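You operate a simulated robot arm through the tools that you are given. There is no shell and no other tool.

You run a simulated robot arm. Do the job below in one go: nothing can be reset, and whatever is moved stays where it is left.

JOB
Zero the counter and turn the small pulley till it shows 0.1 m.
Fine: press the white button once; free the brake for the feed, set it again after, then shut the cage door.

The check looks at the end state, three seconds after you hand in, the way a careful person would. Anything else that was tipped, shoved, dropped, spilled or broken makes it a failure.

ROBOT AND FRAMES
A 7-joint arm with a two-finger parallel gripper, fixed in place. Base frame: the origin is at the foot of the arm, x ahead of it, y to its left, z up. Lengths are in mm, angles in rad, forces in N, time in s.
Its first joint turns from -2.304 to 2.304 rad. Payload 3.91 kg.
Tool frame: the origin (TCP) lies between the finger pads and is the grasp point; the fingertips stand 30 mm ahead of it; z points along the fingers, y is the line along which they close. The gripper opens to 110 mm. The fingers are 20 mm wide and 10 mm thick; the gripper's body (48 by 112 mm) begins 55 mm behind the TCP.
Orientation is that of the tool frame in the base frame, as [roll, pitch, yaw] about the fixed x, y, z axes, in that order (R = Rz(yaw) Ry(pitch) Rx(roll)). With the fingers straight down and closing along the base's y, the tool's x points along the base's -x, its y along +y and its z along -z.

CONTROLS
- The arm moves only by the tool arm_command. Its argument "commands" is a list of rows, each an object of numbers (a shift or turn left out is 0, a gripper value left out holds the last): "dx", "dy", "dz": the shift along the base's x, y, z in units of 30 mm (1.0 is 30 mm); "ax", "ay", "az": the turn, a rotation vector about the base's x, y, z in units of 6 degrees (1.0 is 6 degrees); "hand": the opening in per cent of the stroke, from 0 (shut) to 100 (fully open). In form: [{"dx": .., "dy": .., "dz": .., "ax": .., "ay": .., "az": .., "hand": ..}, ...]. A call has 1 to 20 rows; each row shifts and turns the commanded pose from where the row before left it. A call with a number of a shift or a turn outside -1 to 1 is refused whole. Each row takes 0.2 s and may step no farther than 50 mm and 0.15 rad from the row before; otherwise, or with a gripper value out of range, the whole call is refused. Where a pose cannot be reached the arm comes as near as it can. A force on the tool above 40 N (or 10 N above the force at the start of the call, whichever is more), or a blocked arm, ends the call early, and 0.2 s more pass. The fingers move at their own pace (about 108 mm/s each) and stop on an object; they squeeze with about 30 N. The grip force told is the motor's: it shows also when the fingers shut on nothing. Time passes only in rows, and 0.2 s behind the last, so rows that do not move let the fingers close. It gives the time, the measured TCP pose, the force on the tool (base axes), the opening and the grip force at its end, in the units of the frame above (readings bear some noise), with the torque about the TCP (base axes, N m) and any sound that the robot's microphone picked up.
- Cameras (640 x 400 px; columns grow to the right, rows downward): "scene" is fixed at [400.1, -646.4, 1735]; the picture's right is [0.98, -0.21, 0.00], its down [-0.10, -0.47, -0.88] and it looks along [0.18, 0.86, -0.48] (base axes); focal length 319 px, centre (320, 200). "wrist" rides on the gripper at [72, 17, -103] in the tool frame; the picture's right is [-0.23, 0.97, 0.00], its down [-0.76, -0.18, -0.62] and it looks along [-0.61, -0.14, 0.78] (tool axes); focal length 222 px, centre (320, 200).
- capture(camera): a new picture of that camera. The clock stands still meanwhile.
- point_at(camera, pixels): for up to 12 pixels [column, row] of the newest picture of that camera ("zoom" is the newest enlarged one), the place [x, y, z] in the base frame of the surface seen there, good to about 3 mm, but the place of the scene camera against the robot may be out by one fixed shift of up to 25 mm in any direction. The clock stands still meanwhile.
- inspect(camera, box): a new picture of the part [left, top, right, bottom] of that camera's present view, enlarged. The clock stands still meanwhile.
- close_job(): hands the job in; it is judged then, once.

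Open the gripper and draw the arm clear of the work before you hand the job in, unless the task says otherwise.

The tools are called after "Request:" as name(argument=value, ...) on one line, values as JSON. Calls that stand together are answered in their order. arm_command: Moves the arm, as the interface text tells. Its arguments: {"type":"object","properties":{"commands":{"type":"array"}},"required":["commands"]} The other tools are called the same way: capture (camera) takes a picture; point_at (camera, pixels) gives the place of the surface under pixels of a picture; inspect (camera, box) takes an enlarged picture of a part of a camera's view; close_job () hands the job in.

At the start:

```text
time_s: 0.0
ee_pos: [309.3, 452.2, 1569.3]
orientation: [-3.141, 0.0, 3.14]
force: [0.3, 0.0, -0.5]
moment: [-0.02, -0.02, 0.0]
finger_gap: 109.9
gripper_force: 0.1
```

scene: 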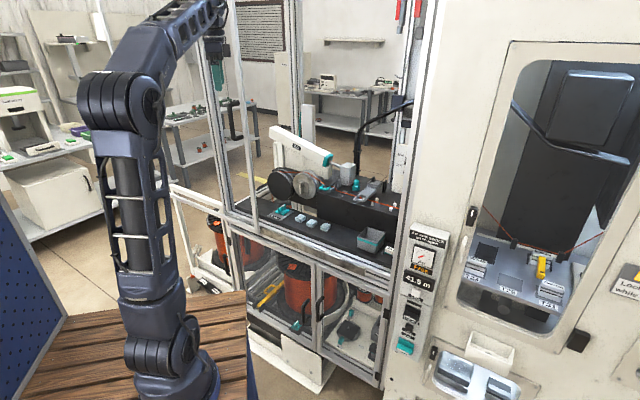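
wrist: 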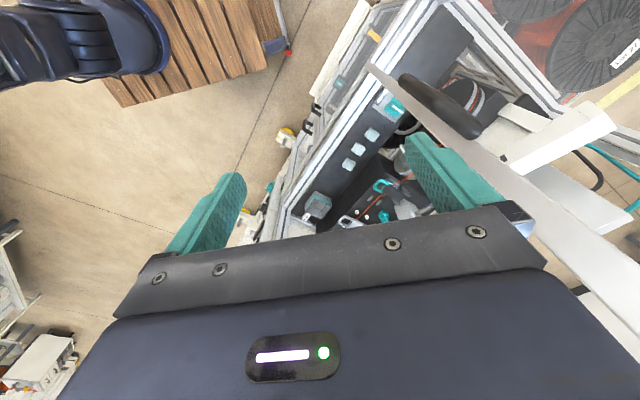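

The scene shows a cage cell with pulleys around (295,185), a counter display at (418,280) reading 41.9 m, and an arm on a wooden base. I take enlarged pictures to study the parts first.

Request:
inspect(camera="scene", box=[220, 100, 420, 225])

Request:
inspect(camera="scene", box=[380, 220, 480, 380])

Request:
inspect(camera="scene", box=[160, 180, 400, 390])

```text
3.20 times, centred on (320, 162) of scene
```

zoom: 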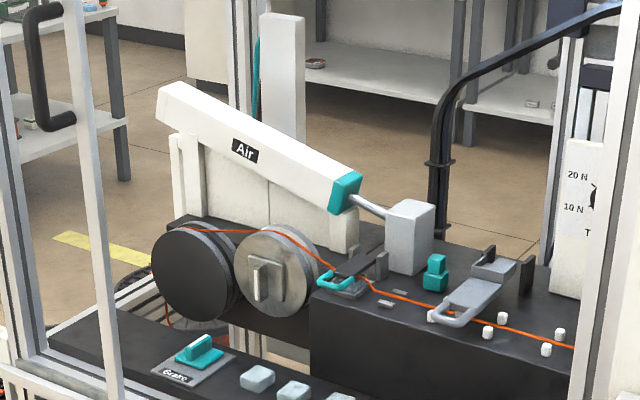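

```text
2.50 times, centred on (430, 300) of scene
```

zoom: 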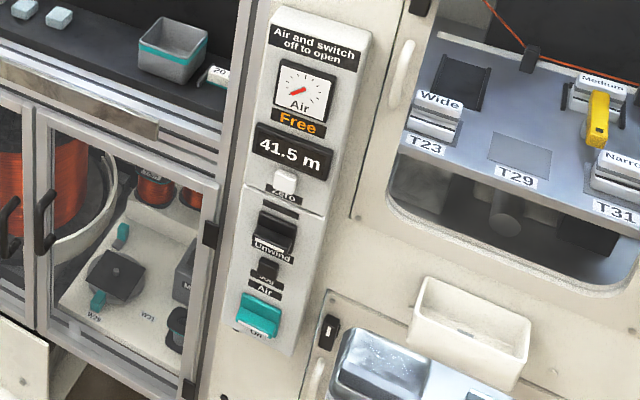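

```text
1.90 times, centred on (280, 285) of scene
```

zoom: 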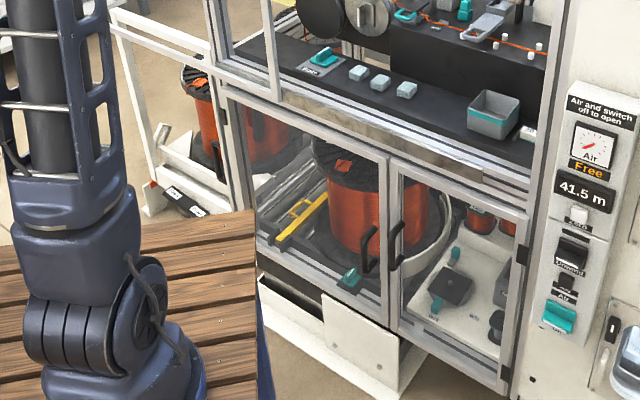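

The counter reads 41.5 m with the white "Zero" button beneath it, and a teal "Brake" lever sits on the shelf before the pulleys. I zoom in further on each to read labels and see the cage door.

Request:
inspect(camera="scene", box=[400, 225, 450, 290])

Request:
inspect(camera="scene", box=[395, 285, 445, 365])

Request:
inspect(camera="scene", box=[255, 155, 335, 235])

Request:
inspect(camera="scene", box=[190, 0, 440, 240])

```text
6.15 times, centred on (425, 258) of scene
```

zoom: 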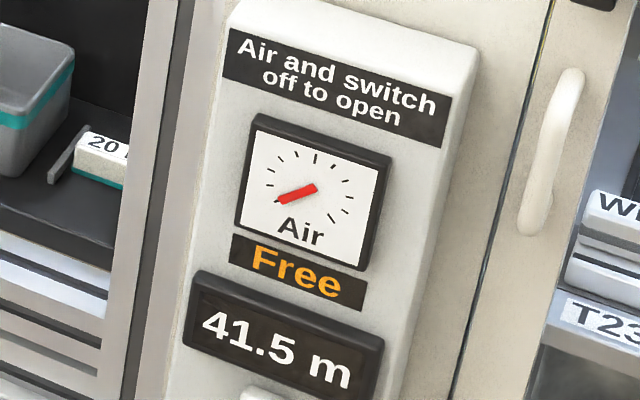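

```text
5.00 times, centred on (420, 325) of scene
```

zoom: 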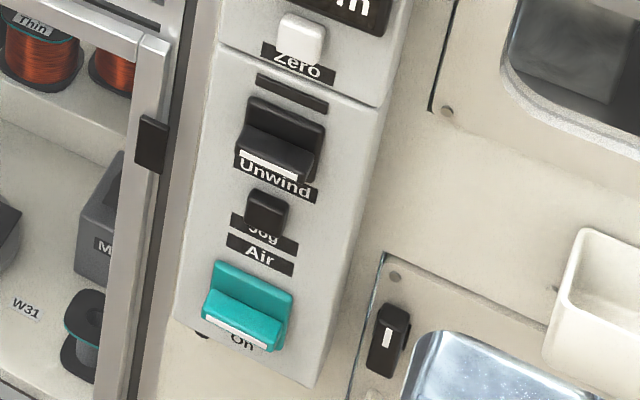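

```text
5.00 times, centred on (295, 195) of scene
```

zoom: 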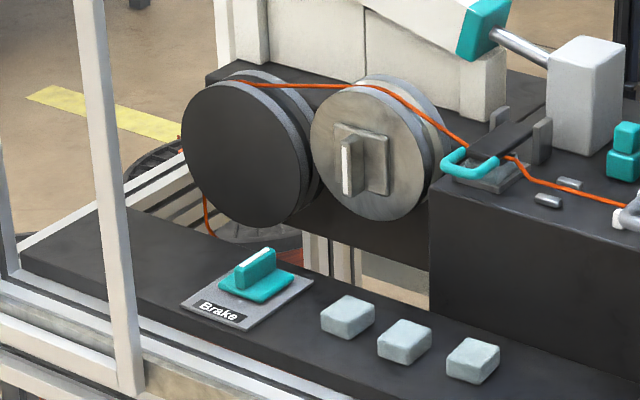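

```text
1.67 times, centred on (315, 120) of scene
```

zoom: 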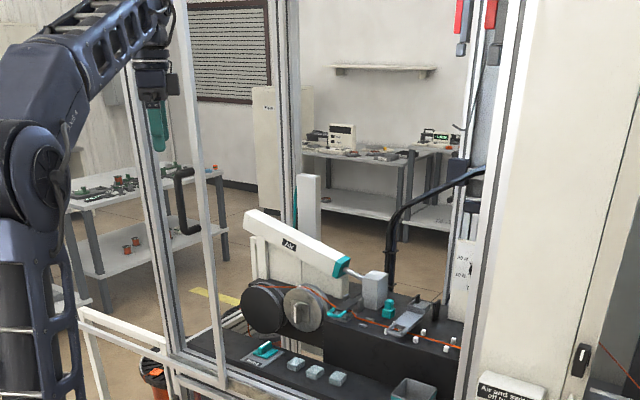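

I now take 3D points of the main parts: pulley knob, brake lever, zero button, and the door frame with its black handle at about (228,115).

Request:
capture(camera="scene")

Request:
point_at(camera="scene", pixels=[[418, 280], [417, 293], [423, 257], [411, 313], [405, 346], [306, 186], [280, 186], [273, 211], [230, 120], [254, 222], [238, 100], [225, 60]])

Request:
inspect(camera="scene", box=[160, 60, 280, 240])

```text
taken
```

scene: 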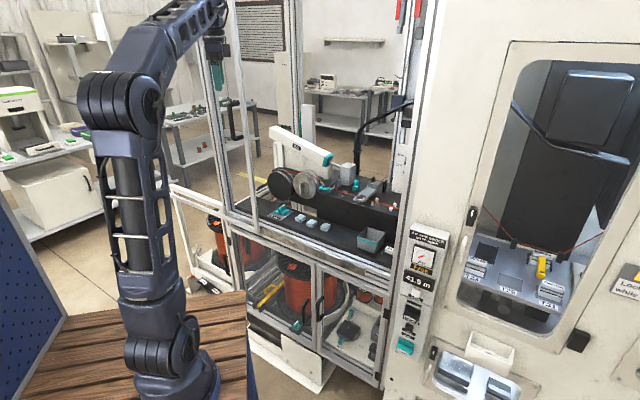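

```text
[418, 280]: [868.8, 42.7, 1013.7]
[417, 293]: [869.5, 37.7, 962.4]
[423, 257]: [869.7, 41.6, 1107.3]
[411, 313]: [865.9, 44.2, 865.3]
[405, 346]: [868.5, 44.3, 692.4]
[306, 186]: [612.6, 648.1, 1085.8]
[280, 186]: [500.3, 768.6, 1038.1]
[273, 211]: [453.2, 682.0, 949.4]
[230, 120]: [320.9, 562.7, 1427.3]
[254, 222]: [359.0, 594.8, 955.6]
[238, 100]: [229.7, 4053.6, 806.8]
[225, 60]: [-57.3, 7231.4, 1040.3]
```

```text
2.22 times, centred on (220, 150) of scene
```

zoom: 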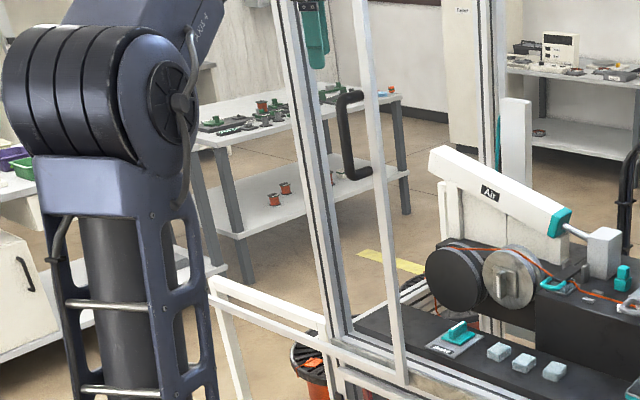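

I sample points around the door stile, handle, cage posts and rails to work out how the door is carried and how far it is open.

Request:
inspect(camera="scene", box=[200, 0, 300, 120])

Request:
point_at(camera="scene", pixels=[[242, 60], [236, 20], [247, 130], [251, 180], [229, 105], [232, 138], [204, 80], [214, 150], [222, 200], [240, 228], [300, 244], [360, 266]])

Request:
point_at(camera="scene", pixels=[[288, 100], [295, 60], [300, 20], [396, 180], [420, 100], [432, 60], [385, 300], [398, 240], [438, 240], [180, 200], [190, 260], [244, 215]])

```text
3.33 times, centred on (250, 60) of scene
```

zoom: 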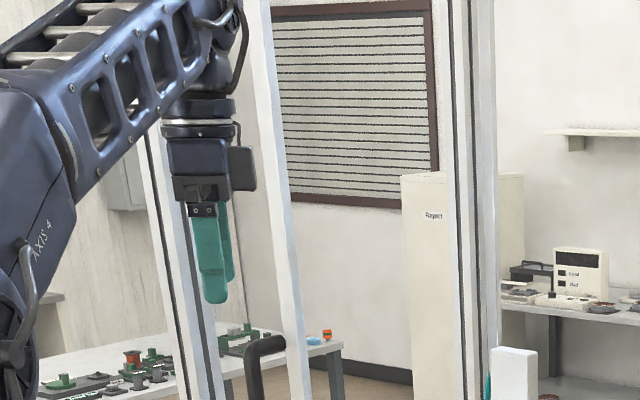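

```text
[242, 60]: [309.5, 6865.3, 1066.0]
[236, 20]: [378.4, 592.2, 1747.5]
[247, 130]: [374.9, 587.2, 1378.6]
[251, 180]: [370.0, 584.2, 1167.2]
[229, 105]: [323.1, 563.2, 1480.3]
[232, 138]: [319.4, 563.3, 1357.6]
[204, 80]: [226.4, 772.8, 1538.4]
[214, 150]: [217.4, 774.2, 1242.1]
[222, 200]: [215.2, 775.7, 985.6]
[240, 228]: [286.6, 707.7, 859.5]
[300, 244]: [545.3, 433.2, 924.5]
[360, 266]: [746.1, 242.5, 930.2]
```

```text
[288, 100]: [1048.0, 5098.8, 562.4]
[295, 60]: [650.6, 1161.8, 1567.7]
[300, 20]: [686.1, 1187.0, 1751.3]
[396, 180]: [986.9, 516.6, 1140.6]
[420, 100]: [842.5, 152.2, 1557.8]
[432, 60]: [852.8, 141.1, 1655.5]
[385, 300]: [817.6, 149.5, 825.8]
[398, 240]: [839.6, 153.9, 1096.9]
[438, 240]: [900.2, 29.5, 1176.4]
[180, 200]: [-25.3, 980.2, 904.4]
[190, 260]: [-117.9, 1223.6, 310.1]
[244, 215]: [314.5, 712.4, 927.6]
```

The cage front is a plane at x+y≈992 facing the robot at 45°; the door's leading stile is at about (375,587), its handle at (321,563). I compare the wrist camera's points of the same features to find the scene camera's shift.

Request:
inspect(camera="wrist", box=[280, 60, 460, 250])

Request:
inspect(camera="wrist", box=[340, 40, 640, 230])

```text
2.11 times, centred on (370, 155) of wrist
```

zoom: 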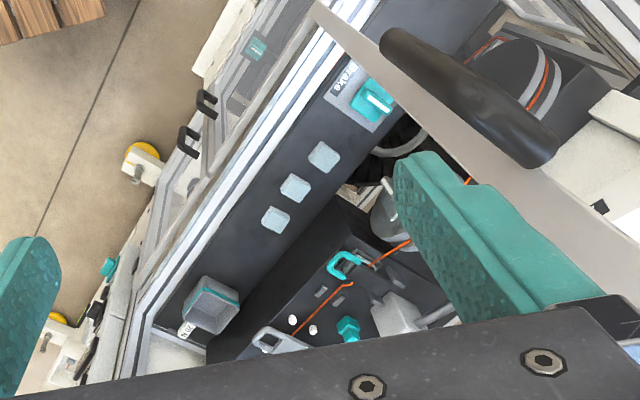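

```text
2.11 times, centred on (490, 135) of wrist
```

zoom: 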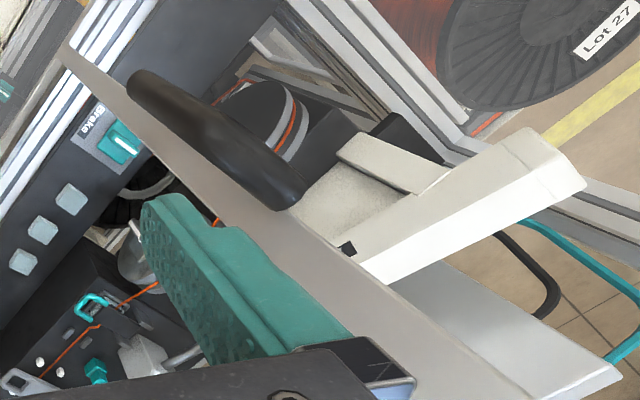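

The brake lever is at about wrist pixel (396,108), grey blocks at (371,129),(358,144),(349,160), tray at (317,200). I get their places in both cameras for comparison.

Request:
capture(camera="wrist")

Request:
point_at(camera="wrist", pixels=[[396, 107], [371, 129], [358, 144], [349, 160], [317, 200], [440, 105], [400, 88], [470, 130], [371, 66], [384, 98], [378, 215], [290, 160]])

Request:
inspect(camera="scene", box=[255, 190, 345, 245])

```text
taken
```

wrist: 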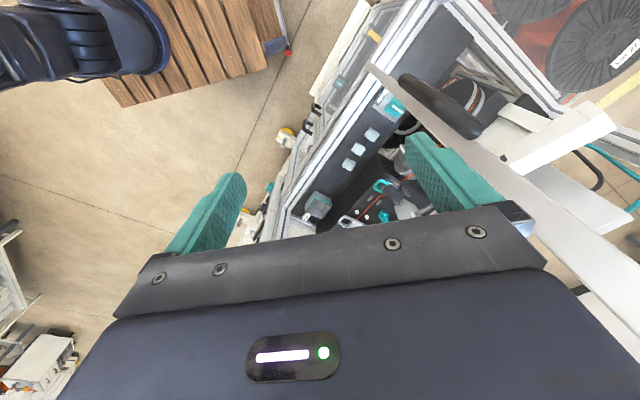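

```text
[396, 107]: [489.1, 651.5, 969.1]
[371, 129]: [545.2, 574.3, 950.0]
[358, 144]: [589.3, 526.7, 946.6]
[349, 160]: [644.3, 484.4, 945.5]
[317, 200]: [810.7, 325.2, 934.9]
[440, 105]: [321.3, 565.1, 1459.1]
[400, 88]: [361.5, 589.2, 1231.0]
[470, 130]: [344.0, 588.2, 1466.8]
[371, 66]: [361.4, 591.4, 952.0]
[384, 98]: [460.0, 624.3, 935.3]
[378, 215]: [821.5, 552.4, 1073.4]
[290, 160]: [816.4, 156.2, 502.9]
```

```text
7.11 times, centred on (300, 218) of scene
```

zoom: 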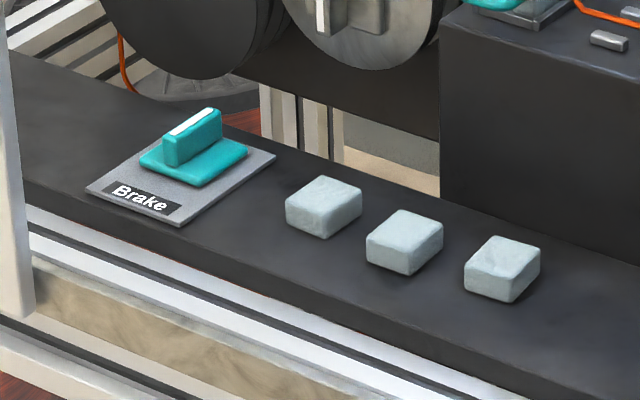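

I query scene points of the same blocks and brake blade in this enlarged picture to calibrate against the wrist camera.

Request:
point_at(camera="zoom", pixels=[[192, 122], [325, 192], [406, 232], [504, 256], [145, 198], [165, 158], [235, 155], [195, 178], [88, 186], [275, 157], [183, 224], [150, 150]])

Request:
inspect(camera="wrist", box=[335, 80, 425, 180])

```text
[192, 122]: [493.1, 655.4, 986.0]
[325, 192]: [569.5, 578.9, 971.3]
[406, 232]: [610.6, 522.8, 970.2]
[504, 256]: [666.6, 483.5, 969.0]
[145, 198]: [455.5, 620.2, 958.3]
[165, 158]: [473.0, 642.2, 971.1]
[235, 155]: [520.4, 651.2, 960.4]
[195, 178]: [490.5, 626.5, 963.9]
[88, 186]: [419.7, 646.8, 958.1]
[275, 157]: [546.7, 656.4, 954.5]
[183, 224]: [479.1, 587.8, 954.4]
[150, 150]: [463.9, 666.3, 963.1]
```

```text
4.00 times, centred on (380, 130) of wrist
```

zoom: 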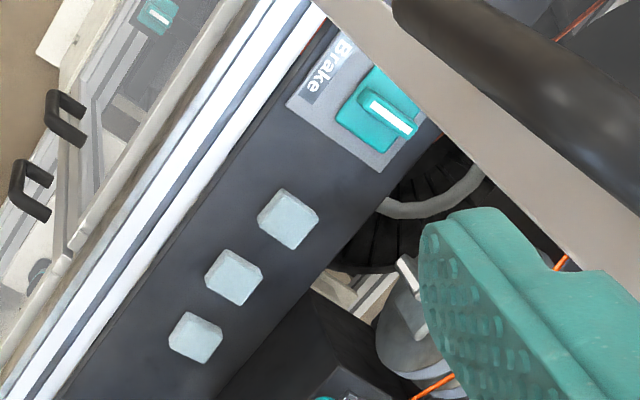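

I read the wrist camera's places of the same block tops and the blade in this view.

Request:
point_at(camera="zoom", pixels=[[286, 217], [232, 276], [194, 336], [388, 112], [410, 133], [370, 97], [350, 115], [310, 85], [383, 165], [400, 80], [360, 130], [405, 265]])

```text
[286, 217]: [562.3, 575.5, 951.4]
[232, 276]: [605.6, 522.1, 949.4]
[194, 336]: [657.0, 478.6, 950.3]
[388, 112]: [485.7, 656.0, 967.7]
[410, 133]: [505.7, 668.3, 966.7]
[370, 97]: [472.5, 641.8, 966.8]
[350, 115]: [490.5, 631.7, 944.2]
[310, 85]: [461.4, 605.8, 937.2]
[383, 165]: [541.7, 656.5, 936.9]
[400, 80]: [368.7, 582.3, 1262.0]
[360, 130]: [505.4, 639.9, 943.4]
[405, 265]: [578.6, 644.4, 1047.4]
```

Comparing: the scene camera reads about (+7,+2,+20) mm too high against the wrist camera, so true = scene − (7,2,20). I now sample the panel's normal, the button's size, and protruding things near it.

Request:
inspect(camera="scene", box=[395, 255, 445, 315])

Request:
point_at(camera="zoom", pixels=[[290, 235], [283, 258], [305, 250], [265, 240], [200, 300], [370, 330], [225, 150], [380, 200], [300, 290], [180, 200], [250, 330], [320, 240]])

Request:
point_at(camera="scene", pixels=[[490, 350], [500, 375], [474, 215], [460, 350], [440, 355], [480, 330], [520, 350], [470, 380], [430, 380], [578, 340], [435, 400], [450, 290]])

```text
6.67 times, centred on (420, 285) of scene
```

zoom: 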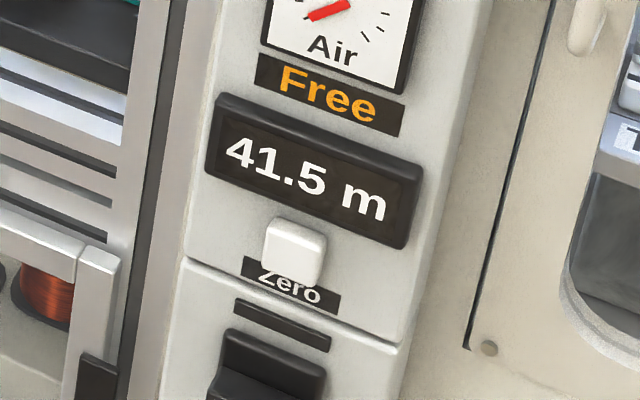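

```text
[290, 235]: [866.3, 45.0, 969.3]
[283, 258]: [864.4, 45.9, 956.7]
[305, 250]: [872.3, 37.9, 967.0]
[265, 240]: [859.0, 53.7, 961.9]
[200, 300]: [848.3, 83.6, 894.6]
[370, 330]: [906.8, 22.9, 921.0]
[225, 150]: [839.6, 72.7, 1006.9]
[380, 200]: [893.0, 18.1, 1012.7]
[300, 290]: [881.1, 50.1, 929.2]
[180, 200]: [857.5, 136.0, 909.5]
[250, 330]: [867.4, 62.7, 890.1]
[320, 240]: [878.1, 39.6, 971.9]
```

```text
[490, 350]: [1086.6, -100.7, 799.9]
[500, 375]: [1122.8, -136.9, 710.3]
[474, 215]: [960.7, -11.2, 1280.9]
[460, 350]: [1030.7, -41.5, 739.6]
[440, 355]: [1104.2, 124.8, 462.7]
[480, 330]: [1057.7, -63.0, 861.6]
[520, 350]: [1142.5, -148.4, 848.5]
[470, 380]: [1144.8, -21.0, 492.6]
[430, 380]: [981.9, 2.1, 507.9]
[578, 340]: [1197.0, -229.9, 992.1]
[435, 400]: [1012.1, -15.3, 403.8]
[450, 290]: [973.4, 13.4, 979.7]
```

The button face lies near true (859,43,940) facing (-0.707,-0.707,0), standing about 14 mm proud. I start by yawing the tool 45° and moving right and down in front of the cage, then check.

Request:
arm_command(commands=[{"dx": 0.5, "dy": -0.5, "dz": -0.5, "az": 0.9375, "hand": 0}, {"dx": 0.5, "dy": -0.5, "dz": -0.5, "az": 0.9375, "hand": 0}, {"dx": 0.5, "dy": -0.5, "dz": -0.5, "az": 0.9375}, {"dx": 0.5, "dy": -0.5, "dz": -0.5, "az": 0.9375}, {"dx": 0.5, "dy": -0.5, "dz": -0.5, "az": 0.9375}, {"dx": 0.5, "dy": -0.5, "dz": -0.5, "az": 0.9375}, {"dx": 0.5, "dy": -0.5, "dz": -0.5, "az": 0.9375}, {"dx": 0.5, "dy": -0.5, "dz": -0.5, "az": 0.9375}])

Request:
capture(camera="scene")

Request:
capture(camera="wrist")

```text
time_s: 1.8
ee_pos: [429.1, 334.5, 1448.8]
orientation: [-3.141, -0.001, -2.353]
force: [0.2, 0.1, -0.6]
moment: [-0.02, 0.02, -0.05]
finger_gap: 0.1
gripper_force: 30.0
```

```text
taken
```

scene: 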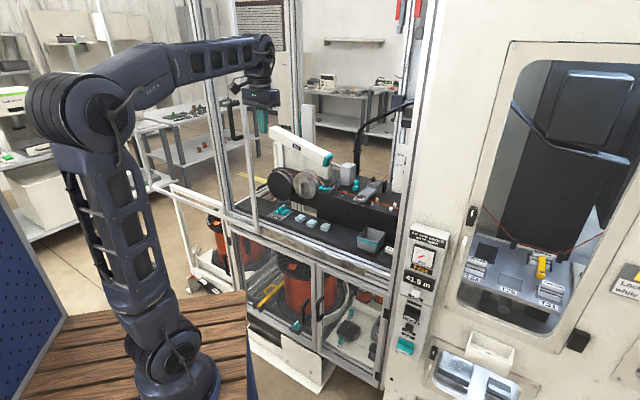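

```text
taken
```

wrist: 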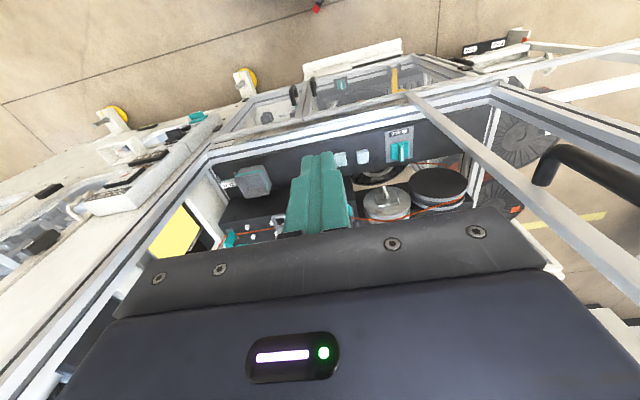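

Now the wrist view shows the brake at (399,150) and pulleys at (385,205),(440,185). I enlarge it.

Request:
inspect(camera="wrist", box=[330, 110, 510, 240])

Request:
inspect(camera="wrist", box=[380, 20, 640, 200])

```text
3.08 times, centred on (420, 175) of wrist
```

zoom: 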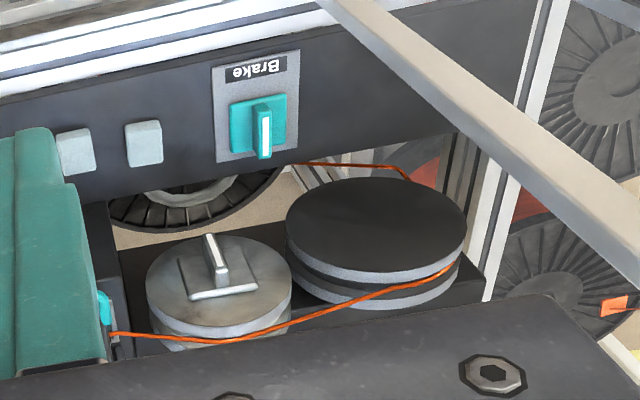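

```text
2.22 times, centred on (510, 110) of wrist
```

zoom: 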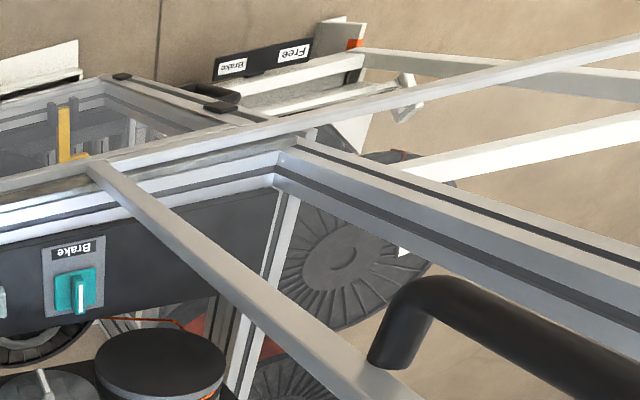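

There is also a black plate on the lower left with labels "Brake" and "Free" beside some lever. I look at it in the scene camera.

Request:
inspect(camera="scene", box=[165, 240, 245, 310])

Request:
inspect(camera="scene", box=[150, 170, 260, 300])

Request:
inspect(camera="wrist", box=[440, 10, 580, 100])

```text
5.71 times, centred on (205, 275) of scene
```

zoom: 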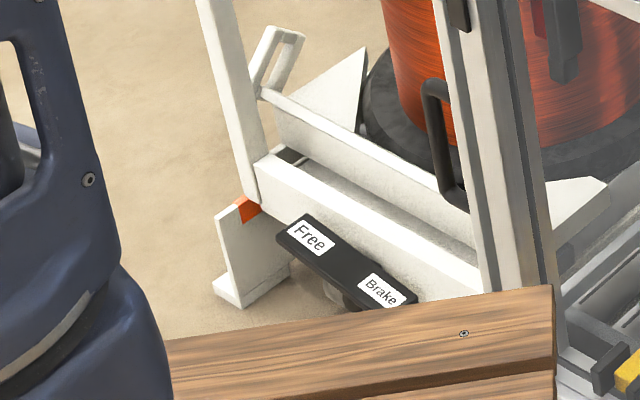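

```text
3.08 times, centred on (205, 235) of scene
```

zoom: 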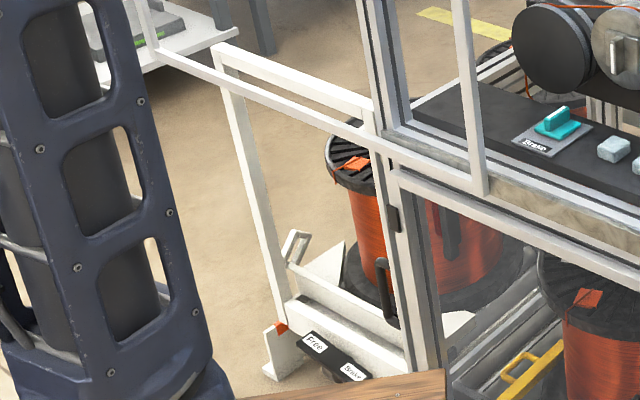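

```text
4.44 times, centred on (510, 55) of wrist
```

zoom: 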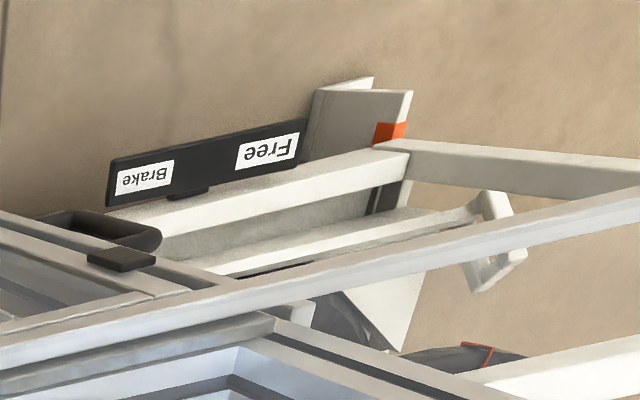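

That Free/Brake plate belongs to a wheeled spool cart, so the feed brake is the teal "Brake" knob on the shelf. I check the door's full extent and its rails, plus the pulley knob geometry from the wrist view.

Request:
point_at(camera="scene", pixels=[[150, 178], [152, 187], [200, 202], [225, 212], [250, 226], [253, 200], [235, 85], [228, 60], [206, 60], [196, 20], [172, 190], [230, 196]])

Request:
inspect(camera="scene", box=[130, 0, 300, 200])

Request:
inspect(camera="wrist", box=[360, 120, 480, 230])

```text
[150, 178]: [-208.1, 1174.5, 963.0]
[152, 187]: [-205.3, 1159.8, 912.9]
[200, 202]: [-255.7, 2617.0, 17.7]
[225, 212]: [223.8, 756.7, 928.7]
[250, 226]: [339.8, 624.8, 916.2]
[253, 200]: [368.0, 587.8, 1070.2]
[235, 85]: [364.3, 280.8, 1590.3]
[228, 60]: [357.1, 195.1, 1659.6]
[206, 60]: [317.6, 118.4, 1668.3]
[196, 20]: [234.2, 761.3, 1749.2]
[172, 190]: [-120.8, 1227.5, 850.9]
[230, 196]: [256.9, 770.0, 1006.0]
```

```text
2.00 times, centred on (215, 100) of scene
```

zoom: 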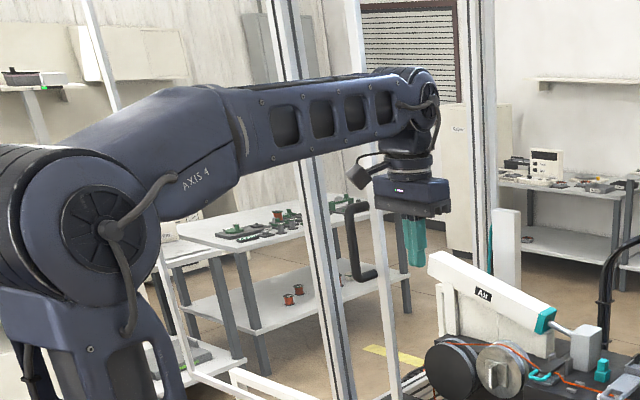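

```text
3.64 times, centred on (420, 175) of wrist
```

zoom: 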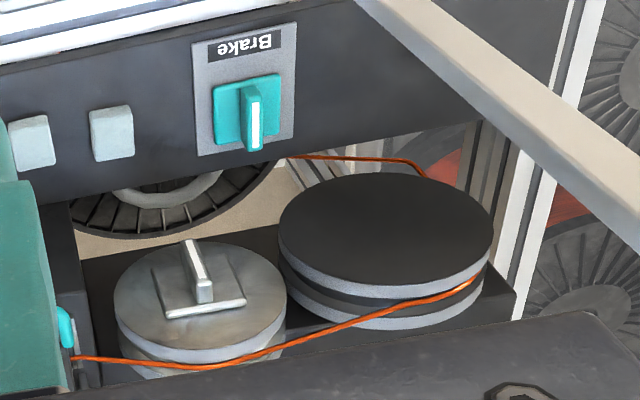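

I query points on the pulley knob blade and plate, the pulley face, and the brake blade from this wrist zoom (accurate to the robot frame).

Request:
point_at(camera="zoom", pixels=[[187, 246], [203, 290], [195, 268], [155, 270], [243, 300], [215, 245], [170, 312], [130, 300], [275, 300], [255, 95], [254, 140], [225, 100]])

Request:
point_at(camera="zoom", pixels=[[215, 300], [200, 298], [240, 265], [118, 310], [284, 290], [200, 345], [200, 245], [262, 140], [245, 90], [232, 140], [280, 110], [245, 75]])

```text
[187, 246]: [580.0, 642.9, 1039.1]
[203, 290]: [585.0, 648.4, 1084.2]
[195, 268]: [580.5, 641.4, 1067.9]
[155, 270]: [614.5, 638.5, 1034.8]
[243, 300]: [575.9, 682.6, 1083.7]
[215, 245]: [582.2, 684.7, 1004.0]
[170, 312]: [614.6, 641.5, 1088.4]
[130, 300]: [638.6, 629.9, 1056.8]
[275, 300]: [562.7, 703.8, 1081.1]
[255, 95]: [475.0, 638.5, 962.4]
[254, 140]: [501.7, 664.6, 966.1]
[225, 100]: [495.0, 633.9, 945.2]
```

```text
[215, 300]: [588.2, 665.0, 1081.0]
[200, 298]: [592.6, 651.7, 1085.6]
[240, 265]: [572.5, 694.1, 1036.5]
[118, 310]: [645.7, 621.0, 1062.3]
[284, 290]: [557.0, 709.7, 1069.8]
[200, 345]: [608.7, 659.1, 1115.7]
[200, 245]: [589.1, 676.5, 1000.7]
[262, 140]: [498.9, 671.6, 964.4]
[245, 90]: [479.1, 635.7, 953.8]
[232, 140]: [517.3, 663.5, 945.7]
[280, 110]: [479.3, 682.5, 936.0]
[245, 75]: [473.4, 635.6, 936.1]
```

The pulley knob axis is near (569,633,1061) pointing along (0.707,0.707,0), pulley radius ≈63 mm (≈0.4 m per turn, so ≈90° for 0.1 m). First the zero button: I travel in front of the cage, pitching the tool up to horizontal.

Request:
arm_command(commands=[{"dx": 0.61, "dy": -0.59, "dz": -0.85, "ax": 0.5303, "ay": -0.5303}, {"dx": 0.61, "dy": -0.59, "dz": -0.85, "ax": 0.5303, "ay": -0.5303}, {"dx": 0.61, "dy": -0.59, "dz": -0.85, "ax": 0.5303, "ay": -0.5303}, {"dx": 0.61, "dy": -0.59, "dz": -0.85, "ax": 0.5303, "ay": -0.5303}, {"dx": 0.61, "dy": -0.59, "dz": -0.85, "ax": 0.5303, "ay": -0.5303}, {"dx": 0.61, "dy": -0.59, "dz": -0.85, "ax": 0.5303, "ay": -0.5303}, {"dx": 0.61, "dy": -0.59, "dz": -0.85, "ax": 0.5303, "ay": -0.5303}, {"dx": 0.61, "dy": -0.59, "dz": -0.85, "ax": 0.5303, "ay": -0.5303}, {"dx": 0.61, "dy": -0.59, "dz": -0.85, "ax": 0.5303, "ay": -0.5303}, {"dx": 0.61, "dy": -0.59, "dz": -0.85, "ax": 0.5303, "ay": -0.5303}])

Request:
capture(camera="scene")

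Request:
capture(camera="wrist")

```text
time_s: 4.0
ee_pos: [613.1, 156.8, 1191.7]
orientation: [3.14, 0.786, -2.359]
force: [-0.4, -0.6, 0.2]
moment: [0.0, -0.03, 0.02]
finger_gap: 0.0
gripper_force: 30.0
```

```text
taken
```

scene: 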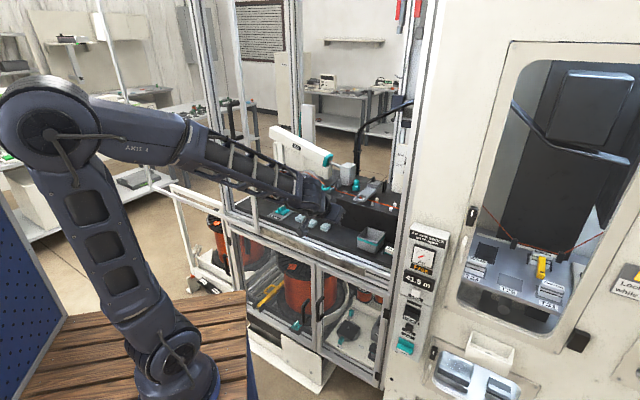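

```text
taken
```

wrist: 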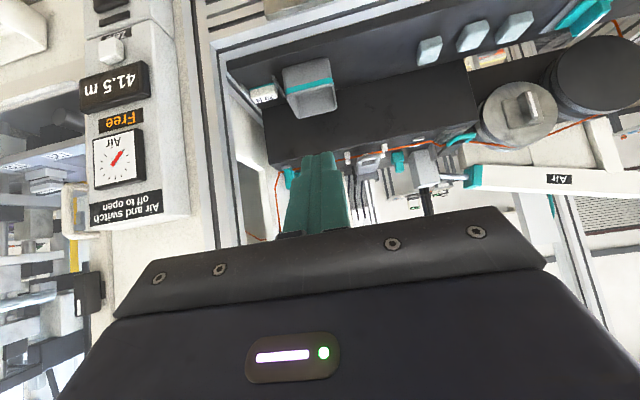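

The wrist view shows the panel with 41.5 m and the Zero button at (112,50); the arm tracks well. I continue the second half of the move and pitch.

Request:
arm_command(commands=[{"dx": 0.61, "dy": -0.59, "dz": -0.84, "ax": 0.5303, "ay": -0.5303}, {"dx": 0.61, "dy": -0.59, "dz": -0.84, "ax": 0.5303, "ay": -0.5303}, {"dx": 0.61, "dy": -0.59, "dz": -0.84, "ax": 0.5303, "ay": -0.5303}, {"dx": 0.61, "dy": -0.59, "dz": -0.84, "ax": 0.5303, "ay": -0.5303}, {"dx": 0.61, "dy": -0.59, "dz": -0.84, "ax": 0.5303, "ay": -0.5303}, {"dx": 0.6, "dy": -0.59, "dz": -0.84, "ax": 0.5303, "ay": -0.5303}, {"dx": 0.6, "dy": -0.59, "dz": -0.84, "ax": 0.5303, "ay": -0.5303}, {"dx": 0.6, "dy": -0.59, "dz": -0.84, "ax": 0.5303, "ay": -0.5303}, {"dx": 0.6, "dy": -0.59, "dz": -0.84, "ax": 0.5303, "ay": -0.5303}, {"dx": 0.6, "dy": -0.59, "dz": -0.84, "ax": 0.5303, "ay": -0.5303}])

Request:
capture(camera="scene")

Request:
capture(camera="wrist")

```text
time_s: 6.2
ee_pos: [793.2, -20.6, 941.8]
orientation: [0.688, 1.57, 1.472]
force: [-0.3, 0.1, 0.8]
moment: [0.01, 0.03, -0.05]
finger_gap: 0.0
gripper_force: 30.5
```

```text
taken
```

scene: 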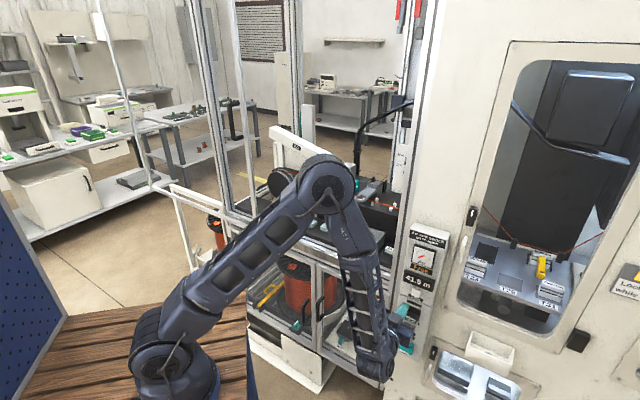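

```text
taken
```

wrist: 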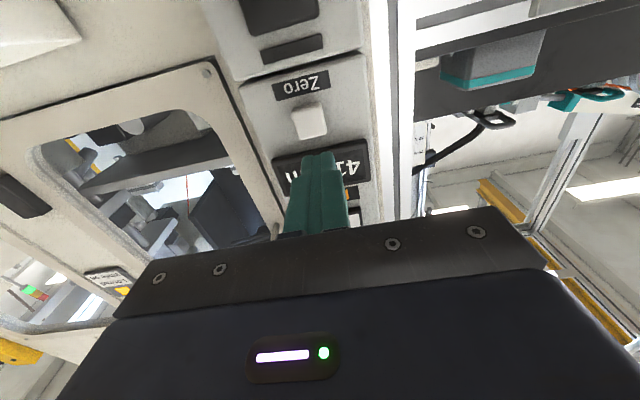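

The button is at wrist (308,120) just below the display. I read its exact place from the wrist camera.

Request:
inspect(camera="wrist", box=[240, 60, 400, 200])

Request:
point_at(camera="wrist", pixels=[[307, 118], [300, 112], [316, 122], [305, 132], [322, 108], [296, 125], [270, 105], [345, 100], [310, 140], [300, 85], [285, 175], [350, 150]])

```text
2.86 times, centred on (320, 130) of wrist
```

zoom: 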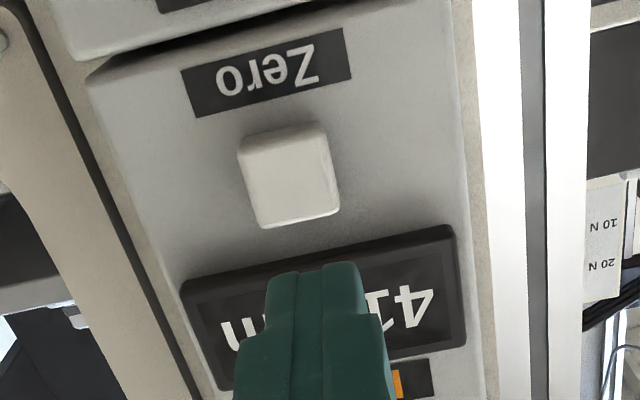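

```text
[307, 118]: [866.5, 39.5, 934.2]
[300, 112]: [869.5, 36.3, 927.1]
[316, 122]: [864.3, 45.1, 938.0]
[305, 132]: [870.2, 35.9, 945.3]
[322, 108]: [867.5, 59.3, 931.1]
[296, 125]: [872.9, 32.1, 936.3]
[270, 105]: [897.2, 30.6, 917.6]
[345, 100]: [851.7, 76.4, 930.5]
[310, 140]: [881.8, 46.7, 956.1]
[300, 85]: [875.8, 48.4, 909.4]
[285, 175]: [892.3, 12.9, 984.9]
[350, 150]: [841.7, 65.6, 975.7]
```

Button face centre is at (866.5,40.5,937), face plane x+y≈906; my closed fingertips are 64 mm short and 9 mm to the left. I align and approach to about 12 mm off.

Request:
arm_command(commands=[{"dx": 0.2, "dy": -0.2, "dz": -0.15}, {"dx": 0.4, "dy": 0.4}, {"dx": 0.4, "dy": 0.4}, {"dx": 0.4, "dy": 0.4}, {}])

Request:
inspect(camera="wrist", box=[240, 60, 400, 200])

Request:
inspect(camera="scene", box=[360, 220, 460, 320])

```text
time_s: 7.4
ee_pos: [835.7, 10.2, 937.6]
orientation: [2.499, 1.571, -2.999]
force: [0.1, 0.4, 0.4]
moment: [-0.02, -0.03, 0.02]
finger_gap: 0.0
gripper_force: 30.1
```

```text
2.86 times, centred on (320, 130) of wrist
```

zoom: 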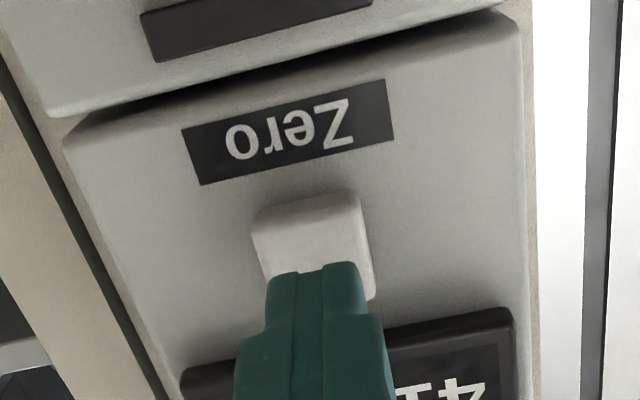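

```text
4.00 times, centred on (410, 270) of scene
```

zoom: 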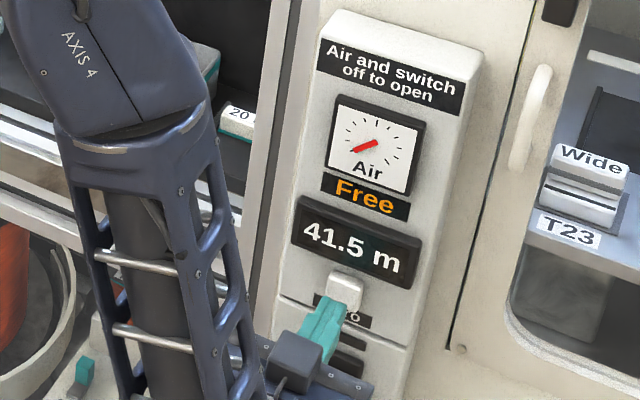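

Fingertips are about 12 mm from the button and aligned in u and z; display still shows 41.5 m. I approach 10 mm and then push in 2 mm steps.

Request:
arm_command(commands=[{"dx": 0.236, "dy": 0.236}, {"dx": 0.047, "dy": 0.047}, {"dx": 0.047, "dy": 0.047}, {"dx": 0.047, "dy": 0.047}])

Request:
inspect(camera="scene", box=[360, 220, 460, 320])

```text
time_s: 8.4
ee_pos: [845.6, 21.4, 937.4]
orientation: [2.584, 1.57, -2.914]
force: [-1.1, -0.1, 1.6]
moment: [0.02, -0.01, -0.02]
finger_gap: 0.0
gripper_force: 30.1
```

```text
4.00 times, centred on (410, 270) of scene
```

zoom: 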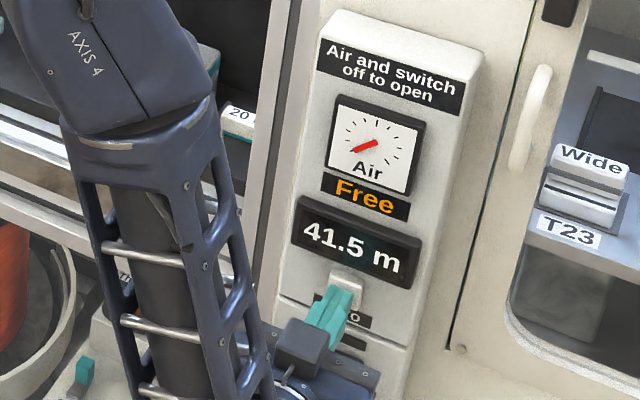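

Only about 1 N of contact so far, tips at the face. I push on in 2 mm steps.

Request:
arm_command(commands=[{"dx": 0.047, "dy": 0.047}, {"dx": 0.047, "dy": 0.047}])

Request:
inspect(camera="scene", box=[360, 220, 460, 320])

```text
time_s: 9.0
ee_pos: [848.8, 22.9, 937.9]
orientation: [2.514, 1.568, -2.983]
force: [-3.6, -2.1, 0.7]
moment: [-0.01, -0.03, 0.03]
finger_gap: 0.0
gripper_force: 29.5
heard: click
```

```text
4.00 times, centred on (410, 270) of scene
```

zoom: 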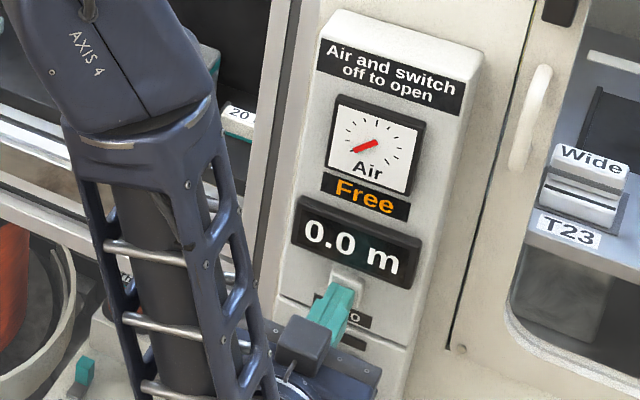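

A click was heard and the display reads 0.0 m. I back straight off the button.

Request:
arm_command(commands=[{"dx": -0.4, "dy": -0.4}, {"dx": -0.6, "dy": -0.6}, {"dx": -0.6, "dy": -0.6}, {"dx": -0.6, "dy": -0.6}, {"dx": -0.6, "dy": -0.6}])

Request:
capture(camera="scene")

Request:
capture(camera="wrist")

```text
time_s: 10.2
ee_pos: [765.8, -59.7, 937.8]
orientation: [2.461, 1.571, -3.034]
force: [0.7, 0.2, 0.3]
moment: [0.01, -0.02, -0.01]
finger_gap: 0.1
gripper_force: 30.0
```

```text
taken
```

scene: 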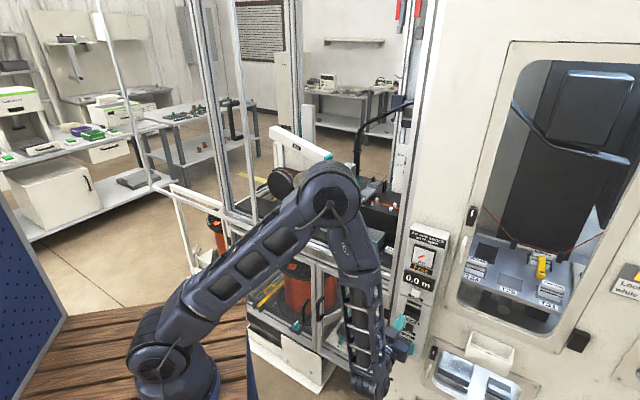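

```text
taken
```

wrist: 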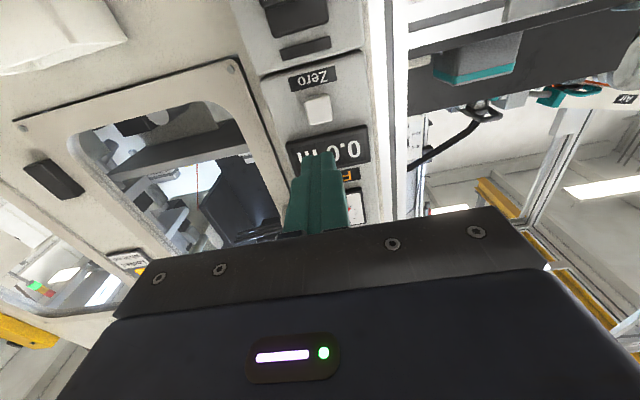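

The button has sprung back and the counter shows 0.0 m. I sample points along the arm links to understand the arm's geometry before reaching into the cage.

Request:
point_at(camera="scene", pixels=[[165, 345], [185, 385], [331, 196], [240, 270], [355, 300], [368, 375], [395, 350], [320, 165], [300, 205], [345, 255], [220, 300], [150, 330]])

Request:
inspect(camera="scene", box=[120, 150, 420, 400])

```text
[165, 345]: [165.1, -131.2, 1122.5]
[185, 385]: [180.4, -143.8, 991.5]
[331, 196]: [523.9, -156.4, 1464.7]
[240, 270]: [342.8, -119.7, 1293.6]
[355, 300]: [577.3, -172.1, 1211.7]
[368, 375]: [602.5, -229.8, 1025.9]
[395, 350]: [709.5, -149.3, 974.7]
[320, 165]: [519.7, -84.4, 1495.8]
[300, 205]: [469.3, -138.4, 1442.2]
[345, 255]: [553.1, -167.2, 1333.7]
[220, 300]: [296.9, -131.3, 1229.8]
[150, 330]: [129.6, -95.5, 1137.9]
```

```text
1.60 times, centred on (270, 275) of scene
```

zoom: 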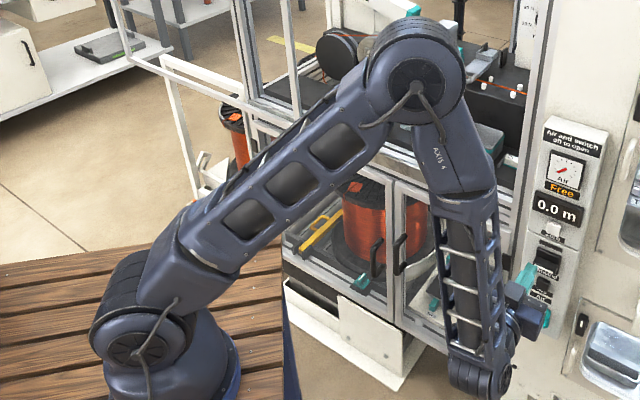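

The shoulder sits near z≈1100 with ~600 mm and ~450 mm links, so a straight-down reach to the brake would bring the forearm against the door stile; a tool tilted from the right-front (pointing +y and down) is clearer. I move there in front of the opening for a close look at the brake.

Request:
arm_command(commands=[{"dx": -0.548, "dy": 0.944, "dz": 0.263, "az": 0.9375}, {"dx": -0.548, "dy": 0.944, "dz": 0.263, "az": 0.9375}, {"dx": -0.548, "dy": 0.944, "dz": 0.263, "az": 0.9375}, {"dx": -0.548, "dy": 0.944, "dz": 0.263, "az": 0.9375}, {"dx": -0.548, "dy": 0.944, "dz": 0.263, "az": 0.9375}, {"dx": -0.548, "dy": 0.944, "dz": 0.263, "az": 0.9375}, {"dx": -0.548, "dy": 0.944, "dz": 0.263, "az": 0.9375}, {"dx": -0.548, "dy": 0.944, "dz": 0.263, "az": 0.9375}, {"dx": -0.548, "dy": 0.944, "dz": 0.263, "ax": -0.926}, {"dx": -0.548, "dy": 0.944, "dz": 0.263, "ax": -0.926}])

Request:
capture(camera="scene")

```text
time_s: 12.4
ee_pos: [602.7, 223.6, 1015.8]
orientation: [3.136, 1.374, -1.577]
force: [-0.2, 0.7, 0.6]
moment: [0.02, -0.02, 0.01]
finger_gap: 0.2
gripper_force: 30.0
```

```text
taken
```

scene: 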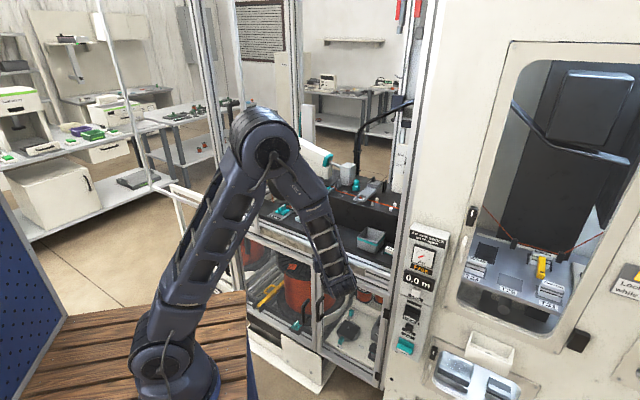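

The arm follows well, TCP at (603,224,1016). I continue the remaining rows, pitching the tool down.

Request:
arm_command(commands=[{"dx": -0.548, "dy": 0.944, "dz": 0.263, "ax": -0.926}, {"dx": -0.548, "dy": 0.944, "dz": 0.263, "ax": -0.926}, {"dx": -0.548, "dy": 0.944, "dz": 0.263, "ax": -0.926}, {"dx": -0.548, "dy": 0.944, "dz": 0.263, "ax": -0.926}, {"dx": -0.548, "dy": 0.944, "dz": 0.263, "ax": -0.926}, {"dx": -0.548, "dy": 0.944, "dz": 0.263, "ax": -0.926}, {"dx": -0.548, "dy": 0.944, "dz": 0.263, "ax": -0.926}])

Request:
capture(camera="scene")

Request:
capture(camera="wrist")

```text
time_s: 14.0
ee_pos: [488.5, 421.1, 1071.5]
orientation: [-3.141, 0.697, -1.57]
force: [-0.7, -0.3, -0.1]
moment: [0.03, -0.01, 0.02]
finger_gap: 0.0
gripper_force: 30.2
```

```text
taken
```

scene: 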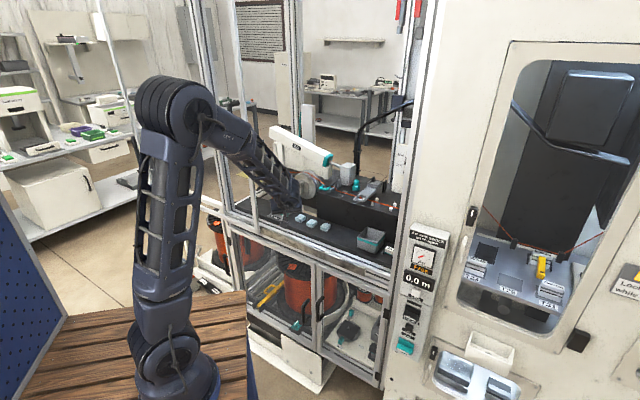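

```text
taken
```

wrist: 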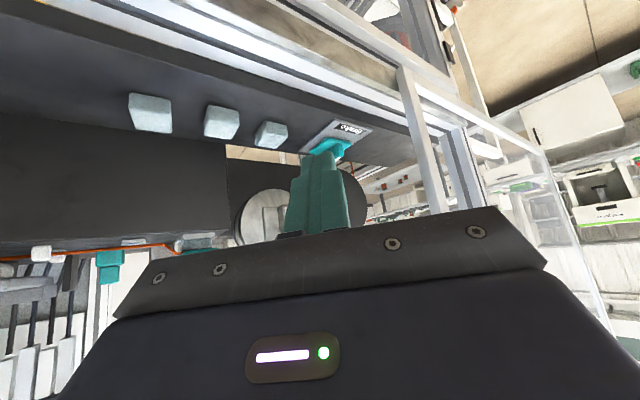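

The brake plate is at wrist (335,138), just beyond the fingertips. I enlarge it.

Request:
inspect(camera="wrist", box=[270, 100, 430, 200])

Request:
inspect(camera="wrist", box=[380, 0, 640, 240])

```text
4.00 times, centred on (350, 150) of wrist
```

zoom: 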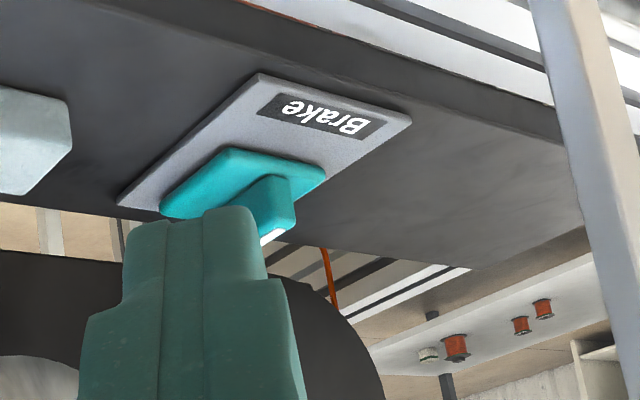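

```text
1.67 times, centred on (510, 120) of wrist
```

zoom: 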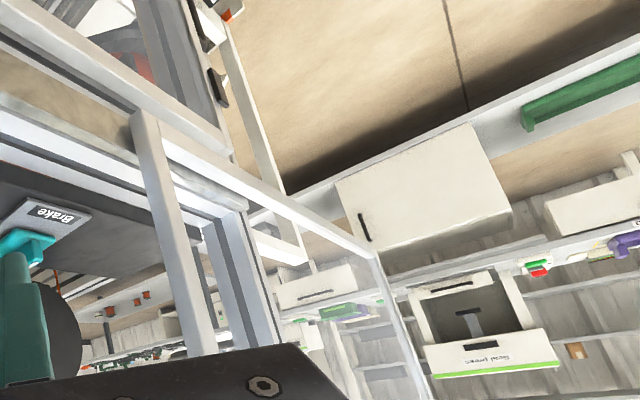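

I re-take the brake close-up and read its geometry.

Request:
inspect(camera="wrist", box=[300, 115, 370, 165])

Request:
point_at(camera="zoom", pixels=[[330, 200], [420, 190], [440, 240], [370, 180], [250, 165], [460, 130], [500, 165], [520, 90], [150, 180], [380, 240], [400, 290], [300, 250]])

```text
8.00 times, centred on (335, 140) of wrist
```

zoom: 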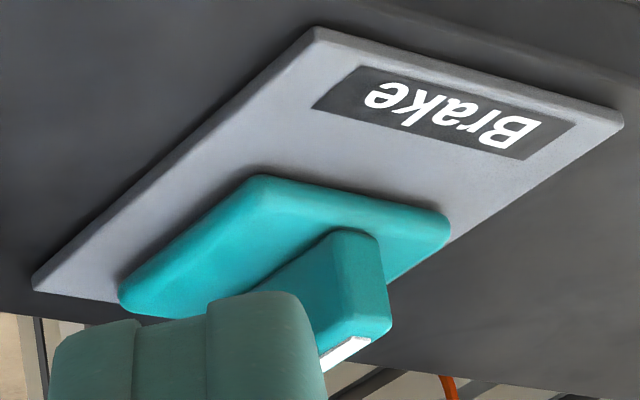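

```text
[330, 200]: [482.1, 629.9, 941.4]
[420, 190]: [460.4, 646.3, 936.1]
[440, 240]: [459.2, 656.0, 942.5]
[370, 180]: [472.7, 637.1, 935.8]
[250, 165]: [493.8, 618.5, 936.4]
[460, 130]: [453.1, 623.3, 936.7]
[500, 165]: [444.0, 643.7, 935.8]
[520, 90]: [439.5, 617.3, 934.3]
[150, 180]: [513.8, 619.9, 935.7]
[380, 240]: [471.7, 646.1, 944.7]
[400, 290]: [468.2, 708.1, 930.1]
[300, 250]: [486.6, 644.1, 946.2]
```

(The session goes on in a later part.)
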